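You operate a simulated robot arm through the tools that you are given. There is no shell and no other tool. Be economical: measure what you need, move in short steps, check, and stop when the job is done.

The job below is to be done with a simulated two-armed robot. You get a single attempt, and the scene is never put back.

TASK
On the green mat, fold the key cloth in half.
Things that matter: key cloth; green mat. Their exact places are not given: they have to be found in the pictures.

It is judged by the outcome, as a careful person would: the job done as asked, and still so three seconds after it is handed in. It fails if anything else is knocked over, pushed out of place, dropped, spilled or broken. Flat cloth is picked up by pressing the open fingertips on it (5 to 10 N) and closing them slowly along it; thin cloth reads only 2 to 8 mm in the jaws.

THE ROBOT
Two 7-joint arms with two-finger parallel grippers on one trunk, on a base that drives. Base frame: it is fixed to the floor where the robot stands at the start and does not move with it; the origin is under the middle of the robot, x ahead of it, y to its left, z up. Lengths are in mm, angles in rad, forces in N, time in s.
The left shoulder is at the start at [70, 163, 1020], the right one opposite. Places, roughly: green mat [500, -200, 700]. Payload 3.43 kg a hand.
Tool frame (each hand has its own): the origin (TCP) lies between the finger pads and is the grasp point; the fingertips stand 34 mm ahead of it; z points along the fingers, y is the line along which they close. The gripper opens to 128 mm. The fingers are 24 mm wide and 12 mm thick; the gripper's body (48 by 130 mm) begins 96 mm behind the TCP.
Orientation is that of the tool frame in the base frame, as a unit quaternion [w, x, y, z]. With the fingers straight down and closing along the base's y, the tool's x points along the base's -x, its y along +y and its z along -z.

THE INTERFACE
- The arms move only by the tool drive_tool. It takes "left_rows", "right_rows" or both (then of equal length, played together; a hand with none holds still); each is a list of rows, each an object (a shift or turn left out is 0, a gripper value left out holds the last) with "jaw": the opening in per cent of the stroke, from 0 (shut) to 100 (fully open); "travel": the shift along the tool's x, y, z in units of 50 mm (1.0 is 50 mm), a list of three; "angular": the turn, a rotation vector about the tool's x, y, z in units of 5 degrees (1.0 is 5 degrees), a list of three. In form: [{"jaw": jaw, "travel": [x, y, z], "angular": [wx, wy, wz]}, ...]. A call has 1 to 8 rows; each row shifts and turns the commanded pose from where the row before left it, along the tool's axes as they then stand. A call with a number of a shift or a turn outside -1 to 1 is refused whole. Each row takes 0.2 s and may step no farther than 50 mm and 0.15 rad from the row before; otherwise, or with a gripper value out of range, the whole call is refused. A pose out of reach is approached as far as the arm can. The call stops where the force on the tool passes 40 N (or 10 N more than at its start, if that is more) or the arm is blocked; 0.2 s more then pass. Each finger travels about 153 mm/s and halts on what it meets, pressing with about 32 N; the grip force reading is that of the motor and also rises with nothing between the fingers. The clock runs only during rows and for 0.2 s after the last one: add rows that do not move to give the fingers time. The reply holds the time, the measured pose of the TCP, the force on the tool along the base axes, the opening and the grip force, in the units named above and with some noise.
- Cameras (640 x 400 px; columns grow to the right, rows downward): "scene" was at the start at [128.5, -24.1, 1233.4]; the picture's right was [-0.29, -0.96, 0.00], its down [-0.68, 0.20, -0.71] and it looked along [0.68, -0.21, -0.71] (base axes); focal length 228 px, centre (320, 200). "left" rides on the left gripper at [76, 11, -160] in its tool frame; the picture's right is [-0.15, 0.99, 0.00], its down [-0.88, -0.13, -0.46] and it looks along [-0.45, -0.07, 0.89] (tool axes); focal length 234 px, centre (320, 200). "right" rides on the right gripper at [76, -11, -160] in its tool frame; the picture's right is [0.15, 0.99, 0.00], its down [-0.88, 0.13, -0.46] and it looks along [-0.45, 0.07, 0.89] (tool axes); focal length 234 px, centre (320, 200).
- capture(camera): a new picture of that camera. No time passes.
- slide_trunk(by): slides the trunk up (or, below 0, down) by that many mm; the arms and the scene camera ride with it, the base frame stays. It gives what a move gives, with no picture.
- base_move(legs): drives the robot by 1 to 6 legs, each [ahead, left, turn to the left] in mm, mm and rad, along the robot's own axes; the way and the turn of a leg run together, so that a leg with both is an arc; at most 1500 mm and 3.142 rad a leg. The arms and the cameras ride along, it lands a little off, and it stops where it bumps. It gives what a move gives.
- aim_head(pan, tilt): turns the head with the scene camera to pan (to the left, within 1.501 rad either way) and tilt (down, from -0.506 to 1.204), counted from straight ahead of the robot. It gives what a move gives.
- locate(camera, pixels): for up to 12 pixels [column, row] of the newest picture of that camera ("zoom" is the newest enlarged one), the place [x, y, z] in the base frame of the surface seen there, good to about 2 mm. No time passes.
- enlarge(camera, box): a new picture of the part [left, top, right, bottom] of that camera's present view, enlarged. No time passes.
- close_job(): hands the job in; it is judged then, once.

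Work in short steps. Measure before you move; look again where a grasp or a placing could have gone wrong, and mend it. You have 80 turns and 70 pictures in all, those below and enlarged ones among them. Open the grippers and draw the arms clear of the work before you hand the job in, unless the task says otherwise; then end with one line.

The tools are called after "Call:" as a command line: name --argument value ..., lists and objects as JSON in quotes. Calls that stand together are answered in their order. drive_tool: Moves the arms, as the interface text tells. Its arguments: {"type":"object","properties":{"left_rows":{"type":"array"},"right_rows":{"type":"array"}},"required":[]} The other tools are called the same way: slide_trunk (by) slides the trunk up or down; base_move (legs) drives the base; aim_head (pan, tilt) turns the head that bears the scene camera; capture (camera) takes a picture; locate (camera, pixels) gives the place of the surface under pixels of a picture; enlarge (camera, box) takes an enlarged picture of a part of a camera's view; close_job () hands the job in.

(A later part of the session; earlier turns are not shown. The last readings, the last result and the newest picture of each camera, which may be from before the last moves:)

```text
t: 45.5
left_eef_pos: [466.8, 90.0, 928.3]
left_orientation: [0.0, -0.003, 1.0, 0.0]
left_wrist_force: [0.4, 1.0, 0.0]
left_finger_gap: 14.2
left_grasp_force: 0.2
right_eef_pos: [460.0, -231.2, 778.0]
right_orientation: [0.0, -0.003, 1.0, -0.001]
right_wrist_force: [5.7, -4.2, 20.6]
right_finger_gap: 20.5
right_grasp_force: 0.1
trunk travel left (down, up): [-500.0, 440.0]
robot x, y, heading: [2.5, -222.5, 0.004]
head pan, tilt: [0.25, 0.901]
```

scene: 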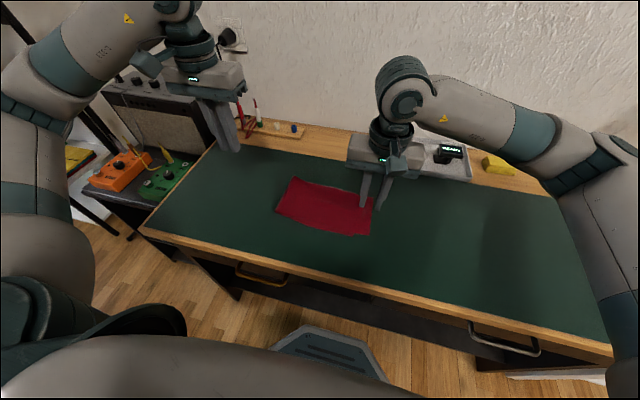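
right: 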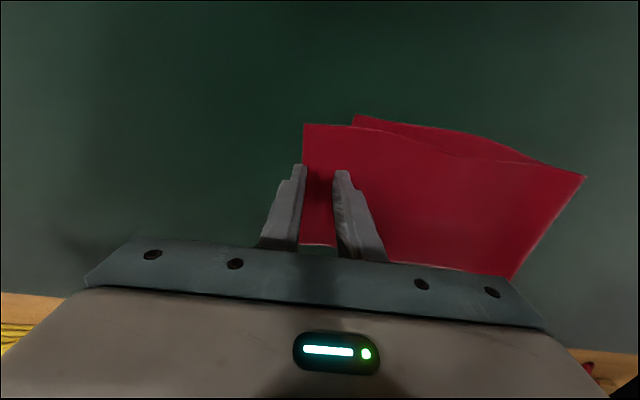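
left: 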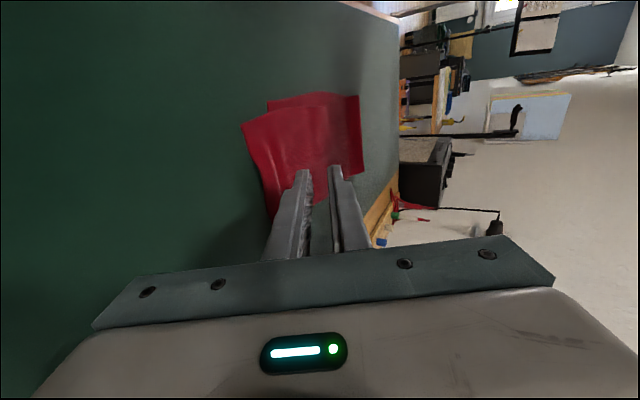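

Still about 20 N (the force lags); I ease off a little more and then close slowly.

Call:
drive_tool --right_rows '[{"travel": [0, 0, -0.016]}, {}]'

Call:
drive_tool --right_rows '[{"jaw": 15}, {"jaw": 13}, {"jaw": 11}, {"jaw": 9}, {"jaw": 7}, {"jaw": 5}, {"jaw": 3}, {"jaw": 1}]'

Call:
drive_tool --right_rows '[{"jaw": 0}, {}, {}]'

Call:
capture --camera "right"

```text
t: 46.1
left_eef_pos: [465.8, 88.6, 927.4]
left_orientation: [0.0, -0.003, 1.0, 0.0]
left_wrist_force: [-0.6, -0.6, -0.4]
left_finger_gap: 14.0
left_grasp_force: 0.0
right_eef_pos: [458.7, -228.3, 779.8]
right_orientation: [0.0, -0.003, 1.0, 0.0]
right_wrist_force: [0.5, -2.5, 4.8]
right_finger_gap: 21.6
right_grasp_force: 0.1
trunk travel left (down, up): [-500.0, 440.0]
robot x, y, heading: [2.8, -226.7, 0.0]
head pan, tilt: [0.25, 0.901]
```

```text
t: 47.9
left_eef_pos: [466.9, 90.3, 928.9]
left_orientation: [0.0, -0.003, 1.0, 0.0]
left_wrist_force: [0.6, 1.1, 0.1]
left_finger_gap: 14.3
left_grasp_force: 0.0
right_eef_pos: [459.4, -230.6, 780.9]
right_orientation: [0.0, -0.002, 1.0, 0.0]
right_wrist_force: [-0.1, -0.2, 0.0]
right_finger_gap: 1.8
right_grasp_force: 32.1
trunk travel left (down, up): [-500.0, 440.0]
robot x, y, heading: [1.0, -224.2, 0.0]
head pan, tilt: [0.25, 0.901]
```

```text
t: 48.7
left_eef_pos: [465.1, 89.5, 928.0]
left_orientation: [0.0, -0.002, 1.0, -0.001]
left_wrist_force: [-0.3, -0.6, -0.6]
left_finger_gap: 14.2
left_grasp_force: 0.2
right_eef_pos: [460.0, -230.0, 780.1]
right_orientation: [0.0, -0.001, 1.0, 0.0]
right_wrist_force: [-0.2, 0.3, 0.9]
right_finger_gap: 1.9
right_grasp_force: 31.8
trunk travel left (down, up): [-500.0, 440.0]
robot x, y, heading: [-1.2, -222.1, 0.007]
head pan, tilt: [0.25, 0.901]
```

```text
40 pictures are left
```

right: 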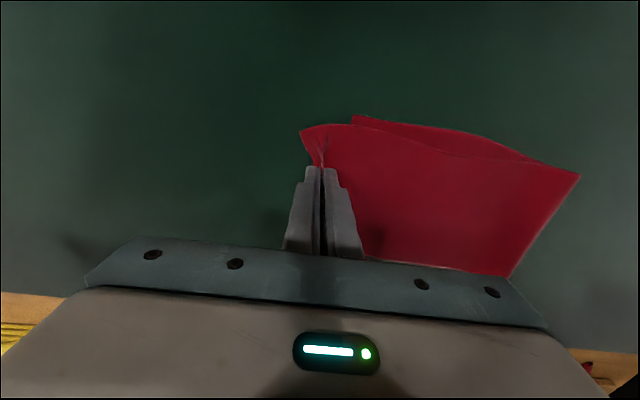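

Gripped at the end. I lift with a slight +y motion and look.

Call:
drive_tool --right_rows '[{"travel": [0, 0.1, -0.3]}, {"travel": [0, 0.2, -0.4], "angular": [0, 0, 0.8]}, {"travel": [0.1, 0.3, -0.4], "angular": [0, 0, 0.8]}, {"travel": [0.1, 0.4, -0.3], "angular": [0, 0, 0.8]}, {"travel": [0.06, 0.3, 0]}, {}]'

Call:
enlarge --camera "scene" --box '[240, 130, 440, 255]'

```text
t: 50.1
left_eef_pos: [466.3, 89.4, 926.8]
left_orientation: [0.0, -0.002, 1.0, 0.0]
left_wrist_force: [-0.8, 0.6, 0.0]
left_finger_gap: 14.3
left_grasp_force: 0.1
right_eef_pos: [451.8, -163.3, 851.5]
right_orientation: [-0.001, 0.102, 0.995, 0.0]
right_wrist_force: [-0.7, -0.1, 0.0]
right_finger_gap: 1.8
right_grasp_force: 31.8
trunk travel left (down, up): [-500.0, 440.0]
robot x, y, heading: [-1.3, -224.7, 0.006]
head pan, tilt: [0.25, 0.901]
```

```text
3.20 times, centred on (340, 192) of scene
```

zoom: 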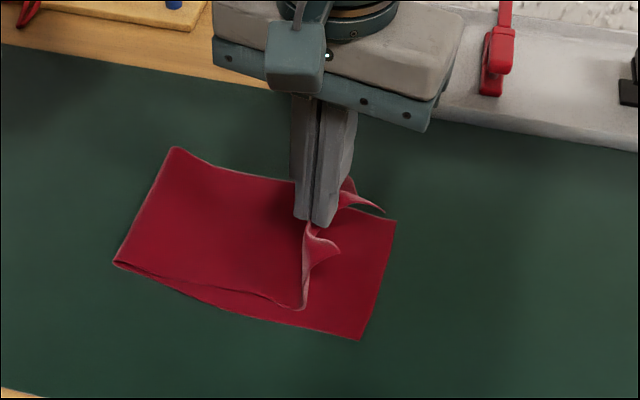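

Only the upper layer lifts, and the lower end is now visible at (395,220)–(360,338). I locate it precisely before laying down.

Call:
locate --camera "zoom" --pixels '[[394, 222], [360, 336], [377, 280], [175, 150], [117, 263], [145, 205]]'

```text
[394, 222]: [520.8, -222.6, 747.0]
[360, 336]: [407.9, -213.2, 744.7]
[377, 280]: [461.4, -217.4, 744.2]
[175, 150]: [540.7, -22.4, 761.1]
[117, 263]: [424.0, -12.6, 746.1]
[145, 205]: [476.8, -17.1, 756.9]
```

Lower end: (521,-223)–(408,-213). I lower to TCP (449,-199), undoing 3° of the turn.

Call:
drive_tool --right_rows '[{"travel": [-0.03, -0.15, 0.3], "angular": [0, 0, -0.6]}, {"travel": [-0.03, -0.19, 0.35]}, {"travel": [-0.02, -0.19, 0.35]}, {"travel": [-0.01, -0.19, 0.35]}, {}]'

Call:
enlarge --camera "scene" --box '[240, 130, 440, 255]'

```text
t: 51.3
left_eef_pos: [466.9, 90.3, 926.9]
left_orientation: [0.0, -0.002, 1.0, 0.0]
left_wrist_force: [0.2, 0.6, -0.9]
left_finger_gap: 13.8
left_grasp_force: 0.0
right_eef_pos: [452.4, -198.6, 784.4]
right_orientation: [0.0, 0.076, 0.997, 0.0]
right_wrist_force: [0.0, 0.1, 0.7]
right_finger_gap: 1.9
right_grasp_force: 31.9
trunk travel left (down, up): [-500.0, 440.0]
robot x, y, heading: [-0.4, -224.4, 0.008]
head pan, tilt: [0.25, 0.901]
```

```text
3.20 times, centred on (340, 192) of scene
```

zoom: 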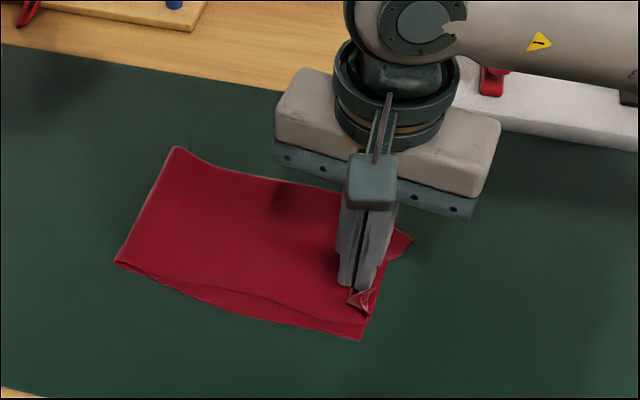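

The near corner sits close to the lower one; the far corner shows at (412,240). I release and lift to see how it relaxes.

Call:
drive_tool --right_rows '[{"jaw": 3, "travel": [0, 0, 0.02]}, {"jaw": 6}, {"jaw": 9}, {}, {"travel": [0, 0, -0.2]}, {"travel": [0, 0, -0.5]}, {"travel": [0, 0, -0.8]}, {"travel": [0, -0.4, -0.8]}]'

Call:
drive_tool --right_rows '[{"travel": [0, -0.9, 0]}, {"travel": [0, -0.9, 0]}, {"travel": [0, -0.9, 0]}, {"travel": [0, -0.9, 0]}, {}]'

Call:
enlarge --camera "scene" --box '[240, 130, 440, 255]'

```text
t: 53.1
left_eef_pos: [464.6, 88.5, 928.9]
left_orientation: [0.0, -0.003, 1.0, 0.0]
left_wrist_force: [-0.8, -0.3, 0.3]
left_finger_gap: 14.1
left_grasp_force: 0.0
right_eef_pos: [448.1, -220.0, 898.6]
right_orientation: [0.0, 0.077, 0.997, 0.0]
right_wrist_force: [-0.4, 0.5, 0.2]
right_finger_gap: 11.4
right_grasp_force: 0.1
trunk travel left (down, up): [-500.0, 440.0]
robot x, y, heading: [-2.3, -223.1, 0.004]
head pan, tilt: [0.25, 0.901]
```

```text
t: 54.3
left_eef_pos: [466.7, 90.7, 926.9]
left_orientation: [0.0, -0.003, 1.0, -0.001]
left_wrist_force: [0.0, 0.1, 0.1]
left_finger_gap: 14.0
left_grasp_force: 0.0
right_eef_pos: [420.9, -394.6, 896.1]
right_orientation: [-0.001, 0.076, 0.997, 0.0]
right_wrist_force: [0.2, -0.4, 0.6]
right_finger_gap: 11.9
right_grasp_force: 0.1
trunk travel left (down, up): [-500.0, 440.0]
robot x, y, heading: [2.7, -225.2, -0.0]
head pan, tilt: [0.25, 0.901]
```

```text
3.20 times, centred on (340, 192) of scene
```

zoom: 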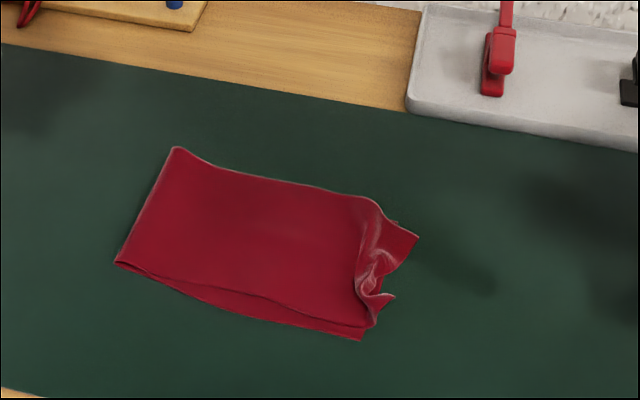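

The end crumpled since the slack stayed near it. I look closer with another view before regrasping.

Call:
enlarge --camera "scene" --box '[330, 175, 390, 245]'

Call:
capture --camera "right"

```text
5.71 times, centred on (360, 210) of scene
```

zoom: 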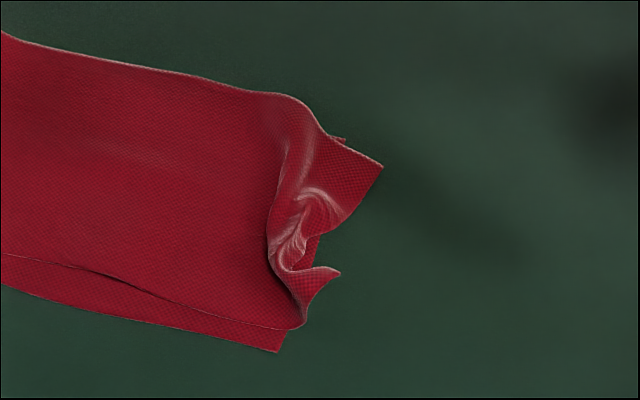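

```text
35 pictures are left
```

right: 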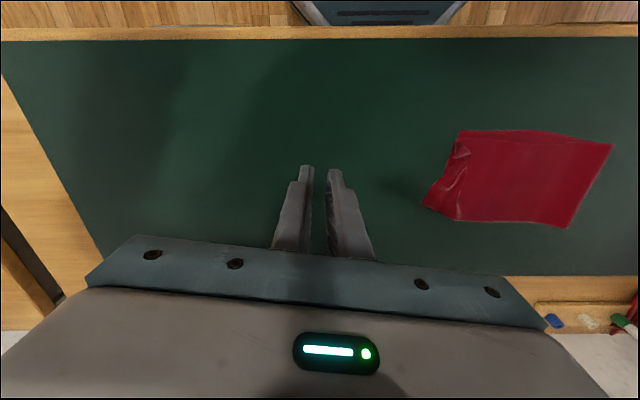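

A ridge stands from (290,110) to (290,310) in the zoom. I locate it to regrasp there.

Call:
enlarge --camera "scene" --box '[330, 175, 390, 245]'

Call:
locate --camera "zoom" --pixels '[[290, 110], [275, 180], [272, 235], [295, 280], [320, 200], [340, 272], [380, 165], [300, 325], [250, 200], [278, 348], [200, 200]]'

```text
5.71 times, centred on (360, 210) of scene
```

zoom: 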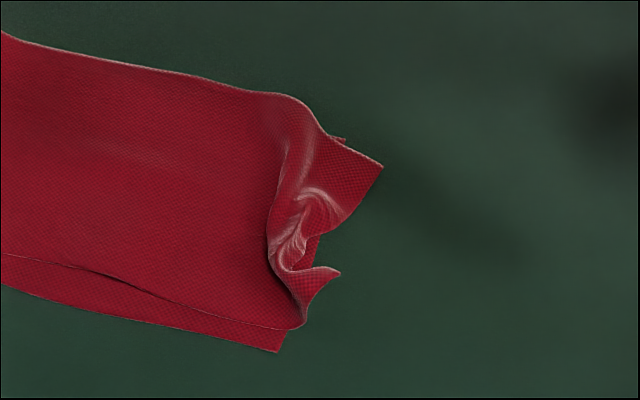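

```text
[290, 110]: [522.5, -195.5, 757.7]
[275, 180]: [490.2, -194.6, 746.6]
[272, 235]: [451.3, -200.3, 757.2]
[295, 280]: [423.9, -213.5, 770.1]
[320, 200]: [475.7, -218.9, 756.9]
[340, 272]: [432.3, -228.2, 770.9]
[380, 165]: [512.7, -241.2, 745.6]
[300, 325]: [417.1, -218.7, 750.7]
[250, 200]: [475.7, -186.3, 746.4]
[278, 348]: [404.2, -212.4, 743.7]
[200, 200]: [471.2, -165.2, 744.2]
```

The ridge (z up to 770) spans y −195 to −228 around x≈450. I go over it with yaw undone and jaws open 60 mm.

Call:
drive_tool --right_rows '[{"jaw": 47, "angular": [0, 0, -0.9]}, {"angular": [0, 0, -0.86]}, {"travel": [-0.2, 0.9, 0]}, {"travel": [-0.2, 0.9, 0]}, {"travel": [-0.18, 0.9, 0]}, {"travel": [0, 0.9, 0]}, {"travel": [0, 0.0, 0.9]}, {}]'

Call:
capture --camera "right"

```text
t: 56.1
left_eef_pos: [466.3, 91.4, 926.4]
left_orientation: [0.0, -0.003, 1.0, -0.001]
left_wrist_force: [0.1, 0.3, 0.2]
left_finger_gap: 14.2
left_grasp_force: 0.0
right_eef_pos: [450.7, -214.4, 850.1]
right_orientation: [0.0, -0.001, 1.0, 0.0]
right_wrist_force: [-0.7, 0.0, -0.3]
right_finger_gap: 60.3
right_grasp_force: 0.1
trunk travel left (down, up): [-500.0, 440.0]
robot x, y, heading: [3.5, -225.6, 0.003]
head pan, tilt: [0.25, 0.901]
```

```text
33 pictures are left
```

right: 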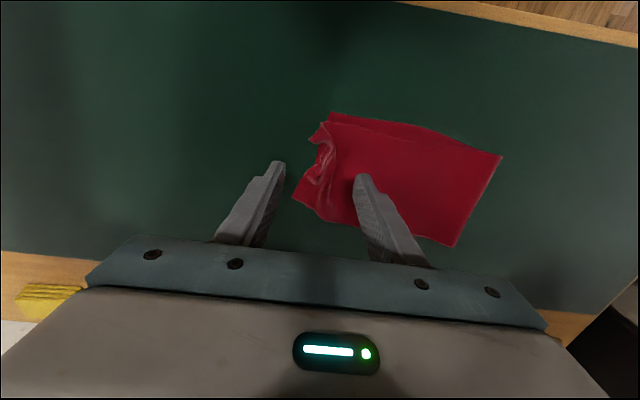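

The jaws straddle the ridge. I shift 12 mm in +x, descend to tips about 6 mm above the mat, and close.

Call:
drive_tool --right_rows '[{"travel": [-0.24, 0.04, 0.5]}, {"travel": [0, 0, 0.5]}, {"travel": [0, 0, 0.32]}, {}]'

Call:
drive_tool --right_rows '[{"jaw": 38}, {"jaw": 30}, {"jaw": 22}, {"jaw": 15}, {"jaw": 8}, {"jaw": 2}, {"jaw": 0}, {}]'

Call:
capture --camera "right"

```text
t: 57.1
left_eef_pos: [467.2, 89.9, 927.9]
left_orientation: [-0.001, -0.002, 1.0, 0.0]
left_wrist_force: [0.3, 0.1, -0.1]
left_finger_gap: 14.2
left_grasp_force: 0.1
right_eef_pos: [464.0, -214.8, 786.0]
right_orientation: [0.0, 0.0, 1.0, -0.001]
right_wrist_force: [-0.1, -0.2, -1.0]
right_finger_gap: 60.0
right_grasp_force: 0.1
trunk travel left (down, up): [-500.0, 440.0]
robot x, y, heading: [-0.4, -220.8, 0.006]
head pan, tilt: [0.25, 0.901]
```

```text
t: 58.9
left_eef_pos: [464.7, 90.0, 927.2]
left_orientation: [0.0, -0.003, 1.0, 0.0]
left_wrist_force: [0.3, -0.6, 0.6]
left_finger_gap: 13.9
left_grasp_force: 0.1
right_eef_pos: [463.7, -213.9, 786.9]
right_orientation: [-0.001, 0.0, 1.0, 0.0]
right_wrist_force: [-0.7, 1.3, -1.1]
right_finger_gap: 2.6
right_grasp_force: 31.7
trunk travel left (down, up): [-500.0, 440.0]
robot x, y, heading: [0.3, -222.8, -0.002]
head pan, tilt: [0.25, 0.901]
```

```text
32 pictures are left
```

right: 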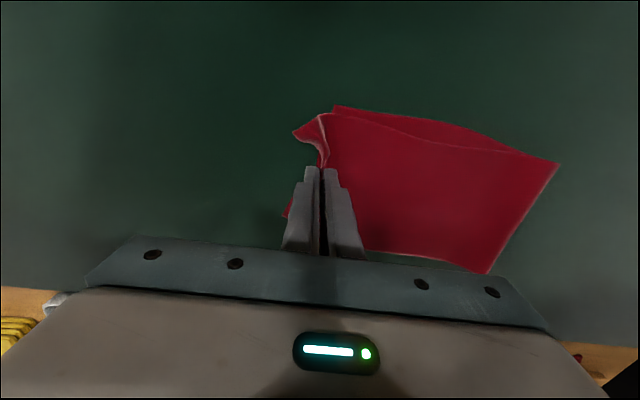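

Gripped. I lift the upper layer and peel it back toward the fold, moving the left hand away at the same time for clearance.

Call:
drive_tool --right_rows '[{"travel": [0, 0.3, -0.4]}, {"travel": [0, 0.4, -0.45]}, {"travel": [0, 0.5, -0.45]}, {"travel": [0, 0.5, -0.45]}, {"travel": [0, 0.5, -0.4]}, {"travel": [0, 0.5, -0.4]}, {"travel": [0, 0.5, -0.3]}, {}]' --left_rows '[{"travel": [0, 0.8, -0.2]}, {"travel": [0, 0.8, -0.2]}, {"travel": [0, 0.6, -0.3]}, {"travel": [0, 0.2, -0.3]}, {}, {}, {}, {}]'

Call:
enlarge --camera "scene" --box '[240, 130, 440, 255]'

Call:
capture --camera "right"

```text
t: 60.7
left_eef_pos: [465.8, 208.4, 975.5]
left_orientation: [0.0, -0.003, 1.0, 0.0]
left_wrist_force: [0.6, 0.4, 0.4]
left_finger_gap: 14.1
left_grasp_force: 0.1
right_eef_pos: [461.7, -56.2, 928.2]
right_orientation: [0.0, -0.001, 1.0, 0.0]
right_wrist_force: [0.2, 1.0, -0.3]
right_finger_gap: 2.7
right_grasp_force: 31.8
trunk travel left (down, up): [-500.0, 440.0]
robot x, y, heading: [0.8, -225.8, -0.002]
head pan, tilt: [0.25, 0.901]
```

```text
3.20 times, centred on (340, 192) of scene
```

zoom: 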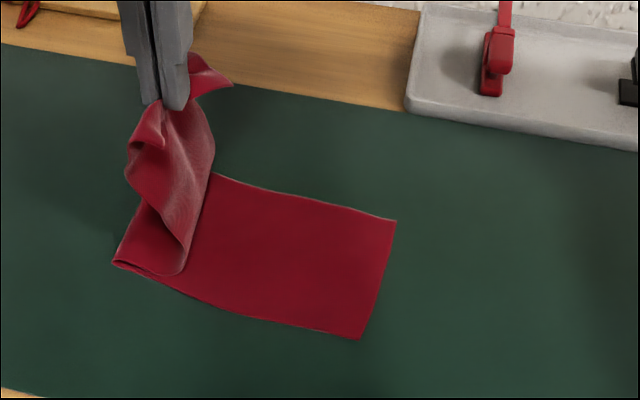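

```text
30 pictures are left
```

right: 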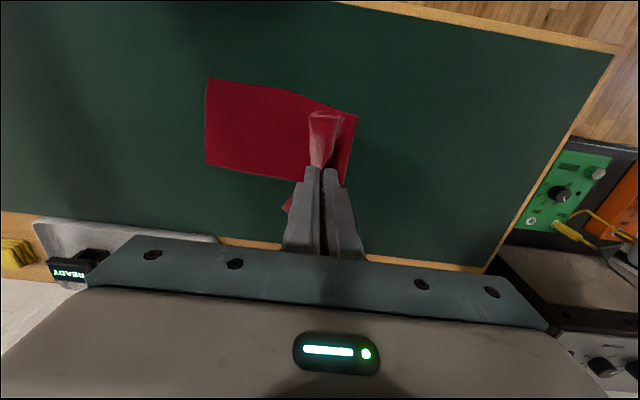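

The lower layer is undisturbed. I swing further to +y to fully release the old crease, so a new fold can form.

Call:
drive_tool --right_rows '[{"travel": [0, 0.5, 0]}, {"travel": [0, 0.5, 0]}, {"travel": [0, 0.5, 0]}, {"travel": [0, 0.4, 0]}, {}]'

Call:
enlarge --camera "scene" --box '[240, 130, 440, 255]'

```text
t: 61.9
left_eef_pos: [464.6, 209.1, 974.5]
left_orientation: [0.0, -0.002, 1.0, -0.001]
left_wrist_force: [0.9, 0.5, 0.4]
left_finger_gap: 14.0
left_grasp_force: 0.0
right_eef_pos: [463.1, 42.0, 927.2]
right_orientation: [0.0, 0.001, 1.0, 0.0]
right_wrist_force: [0.7, -0.9, -1.1]
right_finger_gap: 2.7
right_grasp_force: 32.4
trunk travel left (down, up): [-500.0, 440.0]
robot x, y, heading: [0.4, -223.9, 0.007]
head pan, tilt: [0.25, 0.901]
```

```text
3.20 times, centred on (340, 192) of scene
```

zoom: 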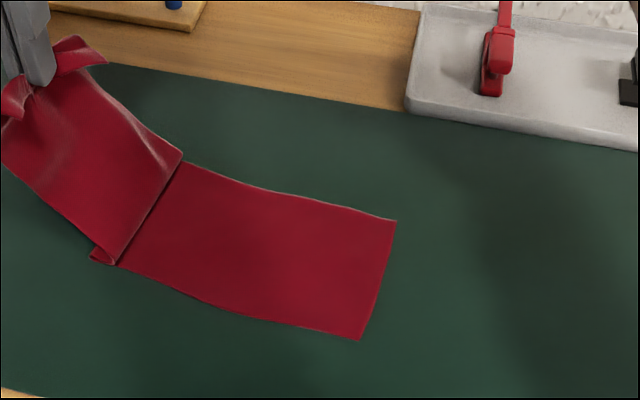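

A crease remains at (110,255). I pull gently further to straighten it, moving the left hand further out.

Call:
drive_tool --right_rows '[{"travel": [0, 0, 0]}, {"travel": [0, 0.4, 0.2]}, {"travel": [0, 0.4, 0.2]}, {"travel": [0, 0.4, 0.2]}, {"travel": [0, 0.2, 0.1]}, {}]' --left_rows '[{"travel": [0, 0.8, -0.3]}, {"travel": [0, 0.8, -0.3]}, {"travel": [0, 0.6, 0]}, {}, {}, {}]'

Call:
enlarge --camera "scene" --box '[190, 100, 410, 240]'

```text
t: 63.3
left_eef_pos: [465.5, 320.0, 1004.1]
left_orientation: [0.001, -0.002, 1.0, 0.0]
left_wrist_force: [-0.1, 0.2, -0.3]
left_finger_gap: 13.8
left_grasp_force: 0.0
right_eef_pos: [469.2, 73.9, 908.2]
right_orientation: [0.0, 0.0, 1.0, 0.0]
right_wrist_force: [-0.3, 0.5, 0.0]
right_finger_gap: 2.8
right_grasp_force: 32.8
right hand out of reach, approached as far as the arm can: row 3, 4, 5
trunk travel left (down, up): [-500.0, 440.0]
robot x, y, heading: [-1.9, -223.3, 0.006]
head pan, tilt: [0.25, 0.901]
```

```text
2.86 times, centred on (300, 170) of scene
```

zoom: 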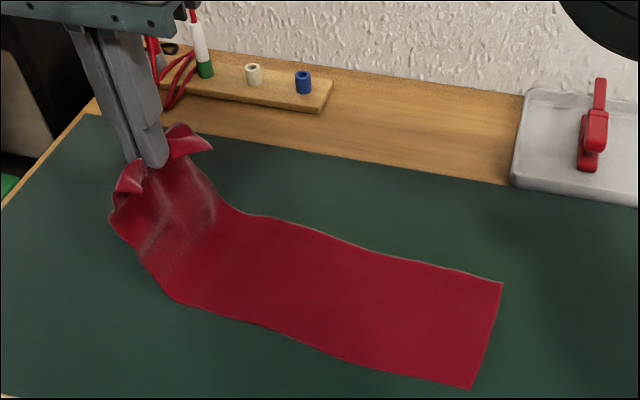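

The crease is out. Now I re-lay it: move back toward -y, then tilt as before.

Call:
drive_tool --right_rows '[{"travel": [0.03, -0.5, -0.1]}, {"travel": [0.03, -0.5, -0.1]}, {"travel": [0.03, -0.5, 0]}, {"travel": [0.03, -0.5, 0]}, {"travel": [0, -0.4, 0]}, {}]'

Call:
drive_tool --right_rows '[{"travel": [0, -0.24, 0], "angular": [-1, 0, 0]}, {"travel": [0, -0.239, -0.02], "angular": [-1, 0, 0]}, {"travel": [0, -0.236, -0.04], "angular": [-1, 0, 0]}, {"travel": [0, -0.232, -0.06], "angular": [-1, 0, 0]}, {"travel": [0, -0.226, -0.08], "angular": [-1, 0, 0]}, {"travel": [0, -0.218, -0.1], "angular": [-1, 0, 0]}, {"travel": [0, -0.208, -0.12], "angular": [-1, 0, 0]}, {"travel": [0, -0.197, -0.138], "angular": [-1, 0, 0]}]'

Call:
enlarge --camera "scene" --box '[220, 110, 440, 250]'

```text
t: 64.7
left_eef_pos: [466.0, 321.0, 1003.8]
left_orientation: [0.0, -0.002, 1.0, 0.0]
left_wrist_force: [-0.6, 0.1, -0.1]
left_finger_gap: 13.9
left_grasp_force: 0.1
right_eef_pos: [461.3, -46.7, 917.8]
right_orientation: [-0.001, 0.0, 1.0, 0.001]
right_wrist_force: [0.2, -0.3, -0.6]
right_finger_gap: 3.0
right_grasp_force: 32.4
trunk travel left (down, up): [-500.0, 440.0]
robot x, y, heading: [0.8, -222.3, 0.006]
head pan, tilt: [0.25, 0.901]
```

```text
t: 66.5
left_eef_pos: [465.2, 318.8, 1005.4]
left_orientation: [0.0, -0.003, 1.0, 0.0]
left_wrist_force: [-0.5, -1.0, 0.4]
left_finger_gap: 14.1
left_grasp_force: 0.0
right_eef_pos: [463.7, -143.0, 919.1]
right_orientation: [0.0, 0.0, 0.939, 0.343]
right_wrist_force: [0.1, -0.9, -0.1]
right_finger_gap: 2.7
right_grasp_force: 32.5
trunk travel left (down, up): [-500.0, 440.0]
robot x, y, heading: [2.1, -220.6, 0.005]
head pan, tilt: [0.25, 0.901]
```

```text
2.86 times, centred on (330, 180) of scene
```

zoom: 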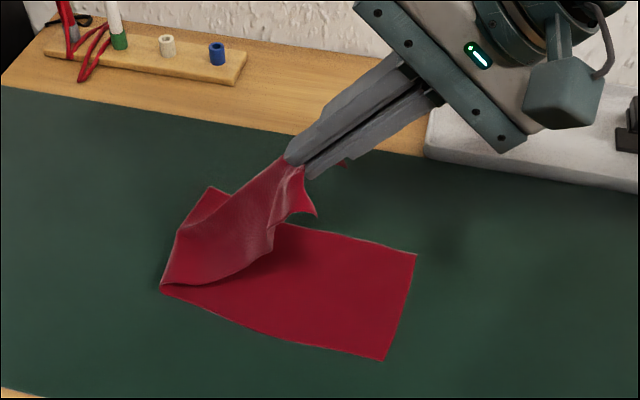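

The new fold is forming at (212,188)–(160,290). I check where it is.

Call:
locate --camera "zoom" --pixels '[[212, 190], [163, 288], [185, 235], [415, 255], [384, 358], [310, 210]]'

```text
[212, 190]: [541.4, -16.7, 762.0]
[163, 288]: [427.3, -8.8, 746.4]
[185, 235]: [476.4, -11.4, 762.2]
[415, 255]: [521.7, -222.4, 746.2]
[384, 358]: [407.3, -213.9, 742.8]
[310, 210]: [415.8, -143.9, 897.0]
```

It is pulled taut to the old place. I lower the pinch closer to the fold first, so the slack bulges toward +y.

Call:
drive_tool --right_rows '[{"travel": [0, -0.213, 0.597]}, {"travel": [0, -0.213, 0.597]}, {"travel": [0, -0.213, 0.597]}, {}]'

Call:
enlarge --camera "scene" --box '[220, 110, 440, 250]'

```text
t: 67.5
left_eef_pos: [465.4, 319.9, 1004.7]
left_orientation: [0.0, -0.003, 1.0, -0.001]
left_wrist_force: [0.9, -0.4, -0.2]
left_finger_gap: 14.0
left_grasp_force: 0.0
right_eef_pos: [463.3, -111.5, 829.4]
right_orientation: [0.0, 0.0, 0.94, 0.342]
right_wrist_force: [0.1, -0.9, -0.9]
right_finger_gap: 2.8
right_grasp_force: 31.8
trunk travel left (down, up): [-500.0, 440.0]
robot x, y, heading: [0.2, -218.1, 0.004]
head pan, tilt: [0.25, 0.901]
```

```text
2.86 times, centred on (330, 180) of scene
```

zoom: 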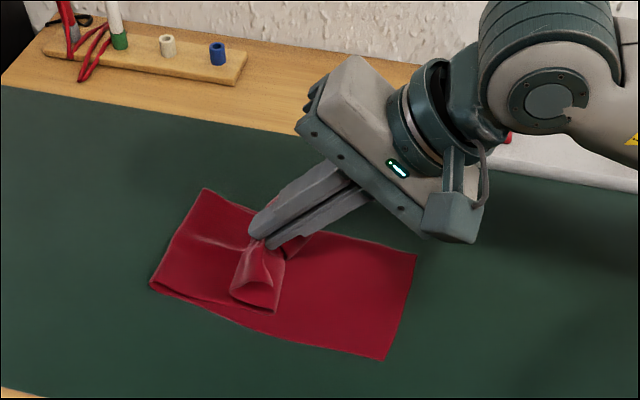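

The fold moved outward (near corner now at (150,287)). I lay the end out toward -y at low height.

Call:
drive_tool --right_rows '[{"travel": [0, -0.297, -0.145]}, {"travel": [0, -0.297, -0.145]}, {"travel": [0, -0.297, -0.145]}, {"travel": [0, -0.297, -0.145]}, {"travel": [0, -0.297, -0.145]}, {}]'

Call:
enlarge --camera "scene" --box '[220, 110, 440, 250]'

```text
t: 68.9
left_eef_pos: [464.9, 320.8, 1004.2]
left_orientation: [-0.001, -0.003, 1.0, -0.001]
left_wrist_force: [0.7, 0.8, -0.4]
left_finger_gap: 14.2
left_grasp_force: 0.2
right_eef_pos: [463.4, -189.8, 810.2]
right_orientation: [0.0, 0.0, 0.94, 0.342]
right_wrist_force: [-0.1, -0.6, -0.1]
right_finger_gap: 2.9
right_grasp_force: 32.1
trunk travel left (down, up): [-500.0, 440.0]
robot x, y, heading: [3.8, -226.4, 0.004]
head pan, tilt: [0.25, 0.901]
```

```text
2.86 times, centred on (330, 180) of scene
```

zoom: 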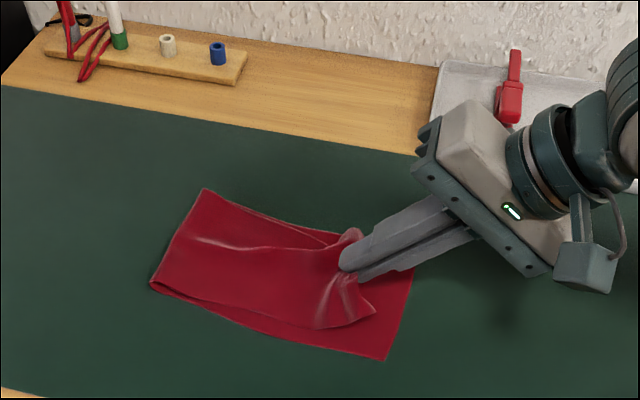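

Good: the fold stayed put and the layer lies smoothly. I lower the pinch to the lower layer.

Call:
drive_tool --right_rows '[{"travel": [0.06, -0.22, 0.14]}, {"travel": [0.06, -0.22, 0.14]}, {}]'

Call:
drive_tool --right_rows '[{"jaw": 3}, {"jaw": 6}, {"jaw": 10}, {}, {}]'

Call:
enlarge --camera "scene" --box '[220, 110, 440, 250]'

```text
t: 69.7
left_eef_pos: [465.0, 320.6, 1004.2]
left_orientation: [0.0, -0.002, 1.0, 0.0]
left_wrist_force: [0.1, -0.8, -0.2]
left_finger_gap: 13.9
left_grasp_force: 0.0
right_eef_pos: [458.2, -197.2, 783.2]
right_orientation: [0.0, 0.0, 0.94, 0.342]
right_wrist_force: [0.7, -1.0, 1.2]
right_finger_gap: 2.7
right_grasp_force: 31.9
trunk travel left (down, up): [-500.0, 440.0]
robot x, y, heading: [1.6, -223.4, 0.003]
head pan, tilt: [0.25, 0.901]
```

```text
t: 70.9
left_eef_pos: [465.2, 319.2, 1004.4]
left_orientation: [0.0, -0.003, 1.0, 0.001]
left_wrist_force: [0.5, 0.8, 0.2]
left_finger_gap: 14.0
left_grasp_force: 0.1
right_eef_pos: [457.1, -197.1, 784.2]
right_orientation: [0.0, 0.001, 0.94, 0.342]
right_wrist_force: [-0.1, 0.2, 0.1]
right_finger_gap: 12.5
right_grasp_force: 0.1
trunk travel left (down, up): [-500.0, 440.0]
robot x, y, heading: [-0.5, -222.6, -0.0]
head pan, tilt: [0.25, 0.901]
```

```text
2.86 times, centred on (330, 180) of scene
```

zoom: 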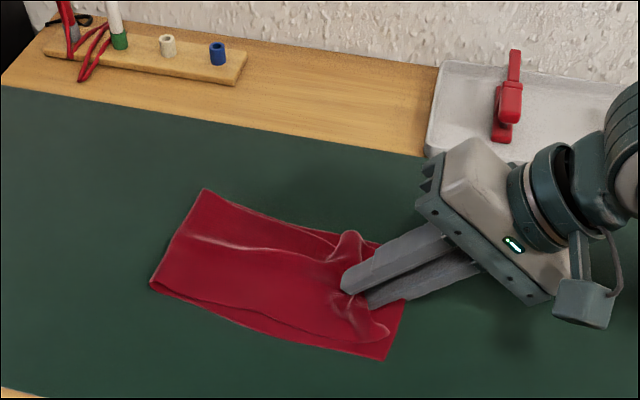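

Released. I withdraw slowly along the fingers.

Call:
drive_tool --right_rows '[{"travel": [0, 0, -0.15]}, {"travel": [0, 0, -0.2]}, {"travel": [0, 0, -0.3]}, {"travel": [0, 0, -0.5]}, {"travel": [0, 0, -0.8]}, {"travel": [0, 0, -0.8]}, {"travel": [0, 0, -0.8]}, {}]'

Call:
enlarge --camera "scene" --box '[260, 155, 400, 245]'

```text
t: 72.7
left_eef_pos: [464.7, 320.0, 1003.9]
left_orientation: [0.0, -0.003, 1.0, -0.001]
left_wrist_force: [-0.1, -0.1, -0.6]
left_finger_gap: 14.0
left_grasp_force: 0.0
right_eef_pos: [456.8, -312.8, 919.7]
right_orientation: [0.001, 0.0, 0.94, 0.342]
right_wrist_force: [-0.2, -0.3, 0.3]
right_finger_gap: 12.9
right_grasp_force: 0.1
trunk travel left (down, up): [-500.0, 440.0]
robot x, y, heading: [1.5, -221.9, 0.008]
head pan, tilt: [0.25, 0.901]
```

```text
4.44 times, centred on (330, 200) of scene
```

zoom: 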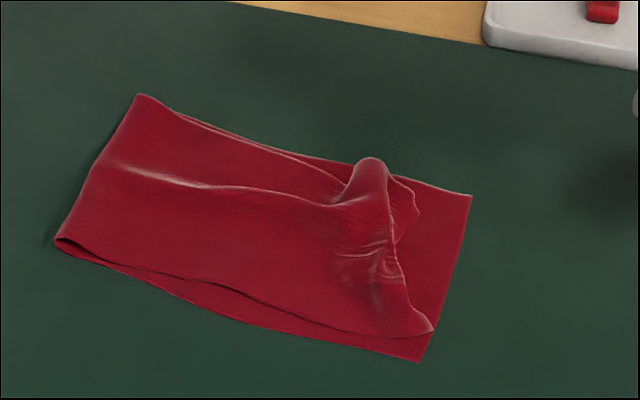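

The near corner is now close, but the far corner is curled in a lump at (370,190). I look with the hand camera and locate points.

Call:
locate --camera "zoom" --pixels '[[432, 330], [420, 360], [416, 212], [370, 165], [390, 245], [470, 197], [140, 97], [57, 240], [405, 180], [350, 185], [395, 235], [100, 165]]'

Call:
enlarge --camera "right" --box '[220, 20, 500, 200]'

```text
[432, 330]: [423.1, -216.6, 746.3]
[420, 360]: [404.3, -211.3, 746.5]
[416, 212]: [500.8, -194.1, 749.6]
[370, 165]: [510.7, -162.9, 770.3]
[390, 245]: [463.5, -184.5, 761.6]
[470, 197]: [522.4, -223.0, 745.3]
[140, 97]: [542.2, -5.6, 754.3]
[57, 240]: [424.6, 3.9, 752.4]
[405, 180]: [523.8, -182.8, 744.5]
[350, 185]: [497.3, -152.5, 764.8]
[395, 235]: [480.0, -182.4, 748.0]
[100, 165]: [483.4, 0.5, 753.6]
```

```text
2.22 times, centred on (360, 110) of right
```

zoom: 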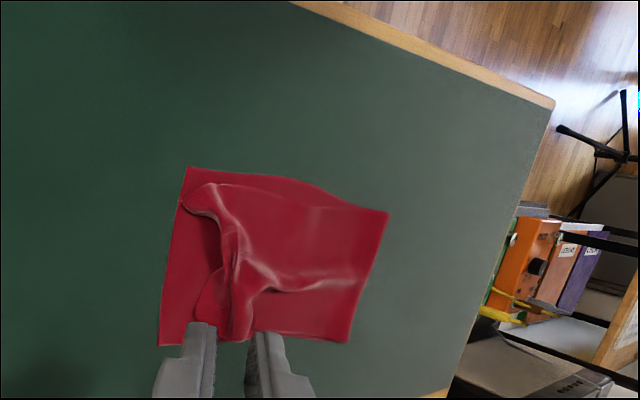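

The near corner is good; a ridge remains at y≈−165…−185 over the far half, with its flap ending at (500,-194). I'll untilt, close the fingers, and drag the flap lightly toward −y to flatten it.

Call:
drive_tool --right_rows '[{"jaw": 0, "angular": [1, 0, 0]}, {"angular": [1, 0, 0]}, {"angular": [1, 0, 0]}, {"angular": [1, 0, 0]}, {"angular": [1, 0, 0]}, {"angular": [1, 0, 0]}, {"angular": [1, 0, 0]}, {"angular": [1, 0, 0]}]'

Call:
drive_tool --right_rows '[{"travel": [-0.3, 0.8, 0]}, {"travel": [-0.3, 0.8, 0.3]}, {"travel": [-0.3, 0.8, 0.4]}, {"travel": [0, 0.06, 0.8]}, {"travel": [0, 0, 0.6]}, {}]'

Call:
enlarge --camera "scene" --box '[260, 155, 400, 245]'

Call:
enlarge --camera "right" --box '[220, 60, 500, 240]'

```text
t: 74.5
left_eef_pos: [465.3, 320.3, 1004.0]
left_orientation: [0.0, -0.003, 1.0, 0.0]
left_wrist_force: [0.4, -0.7, 0.2]
left_finger_gap: 14.4
left_grasp_force: 0.0
right_eef_pos: [457.5, -310.5, 920.4]
right_orientation: [0.0, 0.0, 1.0, -0.001]
right_wrist_force: [-0.5, 0.1, 0.3]
right_finger_gap: 0.1
right_grasp_force: 32.5
trunk travel left (down, up): [-500.0, 440.0]
robot x, y, heading: [1.0, -229.2, 0.003]
head pan, tilt: [0.25, 0.901]
```

```text
t: 75.9
left_eef_pos: [465.2, 319.9, 1004.6]
left_orientation: [0.0, -0.003, 1.0, 0.0]
left_wrist_force: [0.4, 0.7, -0.2]
left_finger_gap: 14.1
left_grasp_force: 0.1
right_eef_pos: [500.9, -188.1, 816.9]
right_orientation: [0.0, -0.002, 1.0, 0.0]
right_wrist_force: [0.0, 0.6, 0.0]
right_finger_gap: 0.0
right_grasp_force: 32.3
trunk travel left (down, up): [-500.0, 440.0]
robot x, y, heading: [-0.4, -225.0, 0.002]
head pan, tilt: [0.25, 0.901]
```

```text
4.44 times, centred on (330, 200) of scene
```

zoom: 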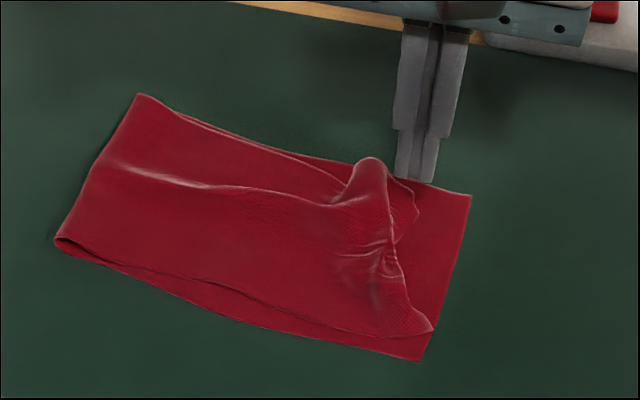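

```text
2.22 times, centred on (360, 150) of right
```

zoom: 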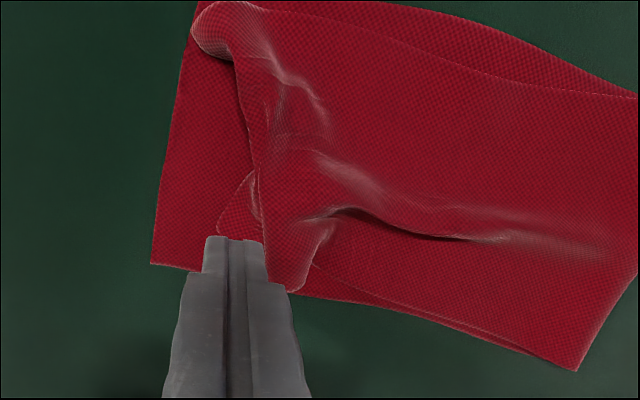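

The far corner flap is the triangle at (235,215), just under the fingers. I shift 5 mm outward, press lightly, then drag to −y.

Call:
drive_tool --right_rows '[{"travel": [0, -0.1, 0.4]}, {"travel": [0, 0, 0.26]}, {}]'

Call:
drive_tool --right_rows '[{"travel": [0, 0, 0.06]}, {}]'

```text
t: 76.7
left_eef_pos: [465.6, 320.3, 1004.8]
left_orientation: [0.001, -0.003, 1.0, 0.0]
left_wrist_force: [-0.4, -0.5, -0.1]
left_finger_gap: 14.2
left_grasp_force: 0.0
right_eef_pos: [503.6, -193.7, 783.1]
right_orientation: [-0.001, 0.0, 1.0, 0.0]
right_wrist_force: [-0.4, 1.4, -0.4]
right_finger_gap: 0.0
right_grasp_force: 32.3
trunk travel left (down, up): [-500.0, 440.0]
robot x, y, heading: [-0.2, -222.9, 0.005]
head pan, tilt: [0.25, 0.901]
```

```text
t: 77.3
left_eef_pos: [465.2, 320.1, 1003.7]
left_orientation: [0.0, -0.002, 1.0, 0.0]
left_wrist_force: [-0.5, 0.2, 0.0]
left_finger_gap: 14.2
left_grasp_force: 0.1
right_eef_pos: [503.9, -193.1, 779.9]
right_orientation: [0.0, -0.001, 1.0, 0.0]
right_wrist_force: [-0.4, 0.5, -0.4]
right_finger_gap: 0.0
right_grasp_force: 31.8
trunk travel left (down, up): [-500.0, 440.0]
robot x, y, heading: [-2.4, -223.8, 0.002]
head pan, tilt: [0.25, 0.901]
```

Call:
drive_tool --right_rows '[{"travel": [0, 0, 0.03]}, {}]'

Call:
drive_tool --right_rows '[{"travel": [-0.05, -0.1, 0.01]}, {"travel": [-0.05, -0.15, 0]}, {"travel": [-0.05, -0.15, 0]}, {"travel": [0, -0.15, 0]}, {}]'

Call:
enlarge --camera "right" --box '[220, 60, 500, 240]'

```text
t: 77.9
left_eef_pos: [464.0, 320.5, 1004.6]
left_orientation: [0.0, -0.003, 1.0, 0.0]
left_wrist_force: [0.2, 0.5, -0.3]
left_finger_gap: 14.2
left_grasp_force: 0.1
right_eef_pos: [503.7, -194.0, 778.5]
right_orientation: [0.001, 0.0, 1.0, -0.001]
right_wrist_force: [1.1, -1.1, 7.2]
right_finger_gap: 0.1
right_grasp_force: 32.1
trunk travel left (down, up): [-500.0, 440.0]
robot x, y, heading: [0.7, -223.9, 0.008]
head pan, tilt: [0.25, 0.901]
```

```text
t: 79.1
left_eef_pos: [463.6, 320.4, 1004.2]
left_orientation: [0.001, -0.003, 1.0, -0.002]
left_wrist_force: [-0.4, -0.4, -0.4]
left_finger_gap: 14.1
left_grasp_force: 0.1
right_eef_pos: [509.8, -218.9, 779.7]
right_orientation: [0.001, -0.001, 1.0, 0.0]
right_wrist_force: [0.8, 8.8, 20.3]
right_finger_gap: 0.2
right_grasp_force: 31.7
trunk travel left (down, up): [-500.0, 440.0]
robot x, y, heading: [1.5, -223.2, 0.001]
head pan, tilt: [0.25, 0.901]
```

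```text
2.22 times, centred on (360, 150) of right
```

zoom: 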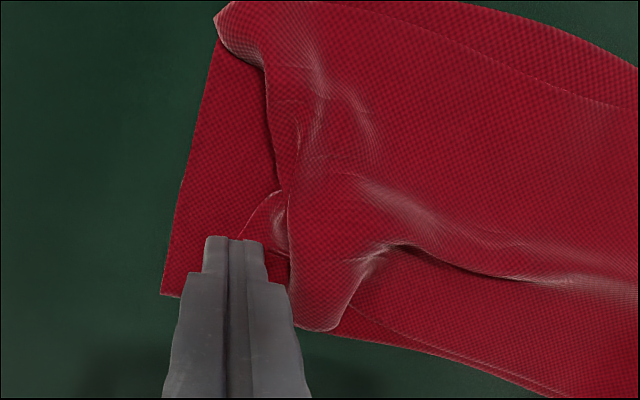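

The drag ran with about 9 N sideways. I lift and inspect the result.

Call:
drive_tool --right_rows '[{"travel": [0, 0, -0.3]}, {"travel": [0, 0, -0.8]}, {"travel": [0, -0.5, -0.8]}, {"travel": [0, -0.9, 0]}, {"travel": [0, -0.9, 0]}, {}]'

Call:
enlarge --camera "scene" --box '[260, 155, 400, 245]'

Call:
locate --camera "zoom" --pixels '[[432, 330], [420, 360], [470, 197], [416, 212]]'

```text
t: 80.5
left_eef_pos: [466.0, 321.5, 1003.9]
left_orientation: [-0.001, -0.003, 1.0, -0.001]
left_wrist_force: [-0.3, 0.0, 0.0]
left_finger_gap: 14.2
left_grasp_force: 0.0
right_eef_pos: [509.6, -333.1, 874.1]
right_orientation: [0.0, -0.001, 1.0, -0.001]
right_wrist_force: [0.5, 0.0, 0.5]
right_finger_gap: 0.0
right_grasp_force: 32.0
trunk travel left (down, up): [-500.0, 440.0]
robot x, y, heading: [-1.1, -222.1, 0.004]
head pan, tilt: [0.25, 0.901]
```

```text
4.44 times, centred on (330, 200) of scene
```

zoom: 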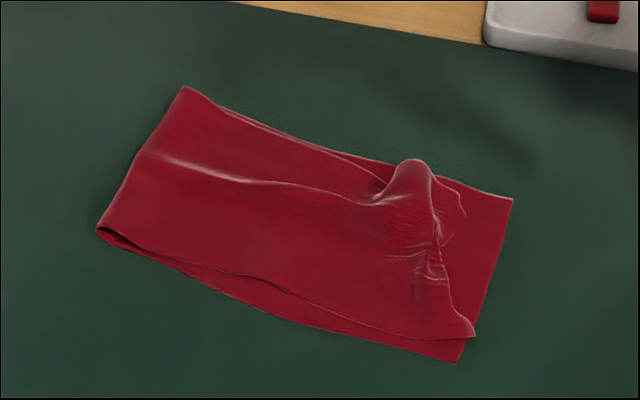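

```text
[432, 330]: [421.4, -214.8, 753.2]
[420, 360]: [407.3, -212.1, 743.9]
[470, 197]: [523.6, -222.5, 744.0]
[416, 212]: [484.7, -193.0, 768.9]
```

The whole cloth slid about 22 mm instead (harmless, still on the mat), so friction dragging won't do. Instead I'll pinch just the top of the standing ridge and pull it outward. Locating it now.

Call:
locate --camera "zoom" --pixels '[[410, 165], [425, 200], [437, 240], [463, 212], [512, 200], [458, 360], [475, 335], [395, 185], [400, 220], [445, 270], [185, 90], [100, 230]]'

Call:
enlarge --camera "right" --box '[320, 20, 560, 200]'

```text
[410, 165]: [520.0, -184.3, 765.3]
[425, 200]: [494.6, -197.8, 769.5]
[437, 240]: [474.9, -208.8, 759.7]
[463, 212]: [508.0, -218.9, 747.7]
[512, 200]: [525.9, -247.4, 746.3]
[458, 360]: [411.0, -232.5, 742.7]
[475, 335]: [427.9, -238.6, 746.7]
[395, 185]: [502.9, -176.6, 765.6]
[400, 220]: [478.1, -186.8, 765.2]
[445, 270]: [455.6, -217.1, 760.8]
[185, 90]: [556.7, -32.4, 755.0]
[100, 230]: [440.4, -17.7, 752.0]
```

```text
2.22 times, centred on (440, 110) of right
```

zoom: 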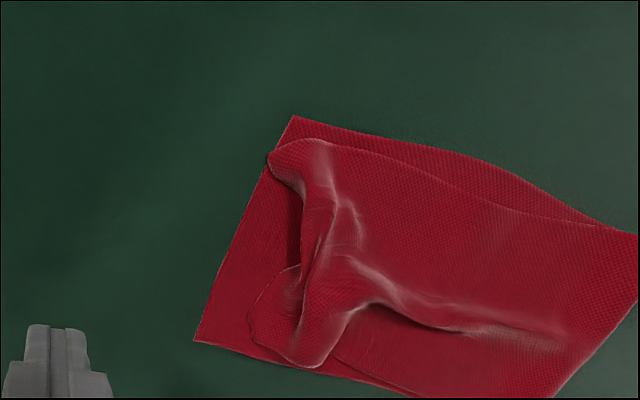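

Ridge crest at about (503,-191), top z≈768. I position the jaws over it, open 46 mm, and descend so only the top ~10 mm is gripped.

Call:
drive_tool --right_rows '[{"jaw": 36, "travel": [0.14, 0.8, 0]}, {"travel": [0, 0.8, 0]}, {"travel": [0, 0.8, 0]}, {"travel": [0, 0.44, 0.2]}, {"travel": [0, 0, 0.8]}, {"travel": [0, 0, 0.66]}, {}]'

Call:
enlarge --camera "right" --box '[200, 60, 480, 240]'

```text
t: 82.1
left_eef_pos: [464.7, 320.3, 1004.6]
left_orientation: [0.0, -0.003, 1.0, 0.001]
left_wrist_force: [0.2, 0.3, -0.2]
left_finger_gap: 14.3
left_grasp_force: 0.1
right_eef_pos: [502.7, -191.4, 791.1]
right_orientation: [0.001, 0.0, 1.0, 0.0]
right_wrist_force: [0.5, 0.2, -0.5]
right_finger_gap: 45.7
right_grasp_force: 0.0
trunk travel left (down, up): [-500.0, 440.0]
robot x, y, heading: [0.8, -227.0, 0.008]
head pan, tilt: [0.25, 0.901]
```

```text
2.22 times, centred on (340, 150) of right
```

zoom: 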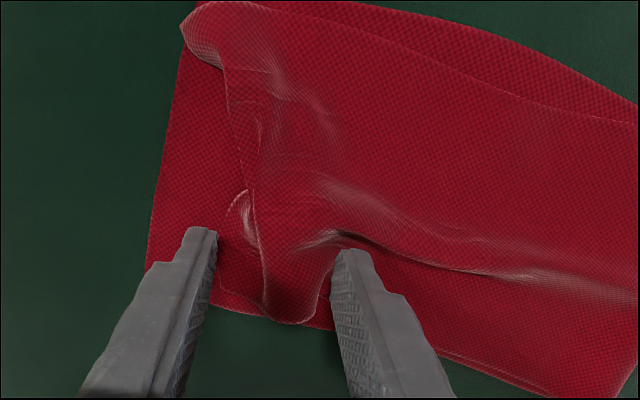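

The jaws straddle the lump. I close slowly, then pull outward (+x 8, −y 28) with a slight lift.

Call:
drive_tool --right_rows '[{"jaw": 28}, {"jaw": 21}, {"jaw": 14}, {"jaw": 8}, {"jaw": 3}, {"jaw": 0}, {}]'

Call:
drive_tool --right_rows '[{"travel": [-0.02, -0.05, -0.15]}, {"travel": [-0.05, -0.15, -0.1]}, {"travel": [-0.05, -0.15, 0]}, {"travel": [-0.04, -0.15, 0]}, {"travel": [0, -0.1, 0]}, {}]'

Call:
enlarge --camera "right" --box '[200, 60, 480, 240]'

Call:
enlarge --camera "scene" --box '[260, 155, 400, 245]'

```text
t: 83.7
left_eef_pos: [464.8, 319.9, 1004.1]
left_orientation: [0.001, -0.003, 1.0, 0.0]
left_wrist_force: [-0.6, -0.2, 0.4]
left_finger_gap: 14.1
left_grasp_force: 0.1
right_eef_pos: [502.6, -192.6, 790.8]
right_orientation: [0.0, 0.0, 1.0, 0.0]
right_wrist_force: [-0.5, 0.7, -0.1]
right_finger_gap: 2.7
right_grasp_force: 31.5
trunk travel left (down, up): [-500.0, 440.0]
robot x, y, heading: [-1.2, -225.5, 0.005]
head pan, tilt: [0.25, 0.901]
```

```text
t: 85.1
left_eef_pos: [465.6, 319.6, 1004.1]
left_orientation: [0.0, -0.003, 1.0, 0.0]
left_wrist_force: [-0.1, -0.3, -0.6]
left_finger_gap: 14.3
left_grasp_force: 0.1
right_eef_pos: [510.7, -224.8, 801.8]
right_orientation: [-0.001, 0.0, 1.0, 0.0]
right_wrist_force: [0.4, 0.0, -0.6]
right_finger_gap: 2.4
right_grasp_force: 31.8
trunk travel left (down, up): [-500.0, 440.0]
robot x, y, heading: [-4.3, -223.3, 0.007]
head pan, tilt: [0.25, 0.901]
```

```text
2.22 times, centred on (340, 150) of right
```

zoom: 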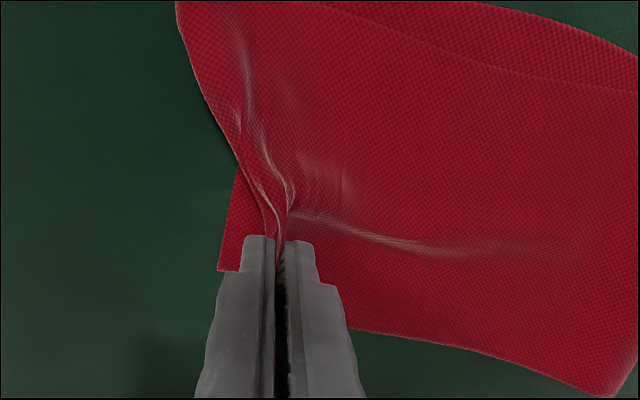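

```text
4.44 times, centred on (330, 200) of scene
```

zoom: 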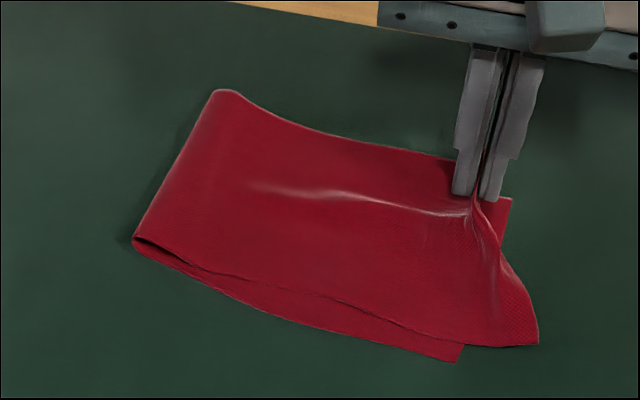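

The upper layer is now taut and flat but overshoots at the near corner again ((538,344) vs (458,360)). The bite is small now, so I'll redo the low re-lay that shifted the fold properly. Measuring first.

Call:
locate --camera "zoom" --pixels '[[537, 342], [458, 360], [220, 94], [137, 238], [511, 200], [500, 250], [180, 165], [520, 290]]'

```text
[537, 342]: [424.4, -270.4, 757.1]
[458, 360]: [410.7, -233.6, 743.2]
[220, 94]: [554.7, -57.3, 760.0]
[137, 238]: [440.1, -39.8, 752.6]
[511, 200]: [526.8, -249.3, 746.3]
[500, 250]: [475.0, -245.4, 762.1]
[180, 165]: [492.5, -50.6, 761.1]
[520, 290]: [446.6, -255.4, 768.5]
```

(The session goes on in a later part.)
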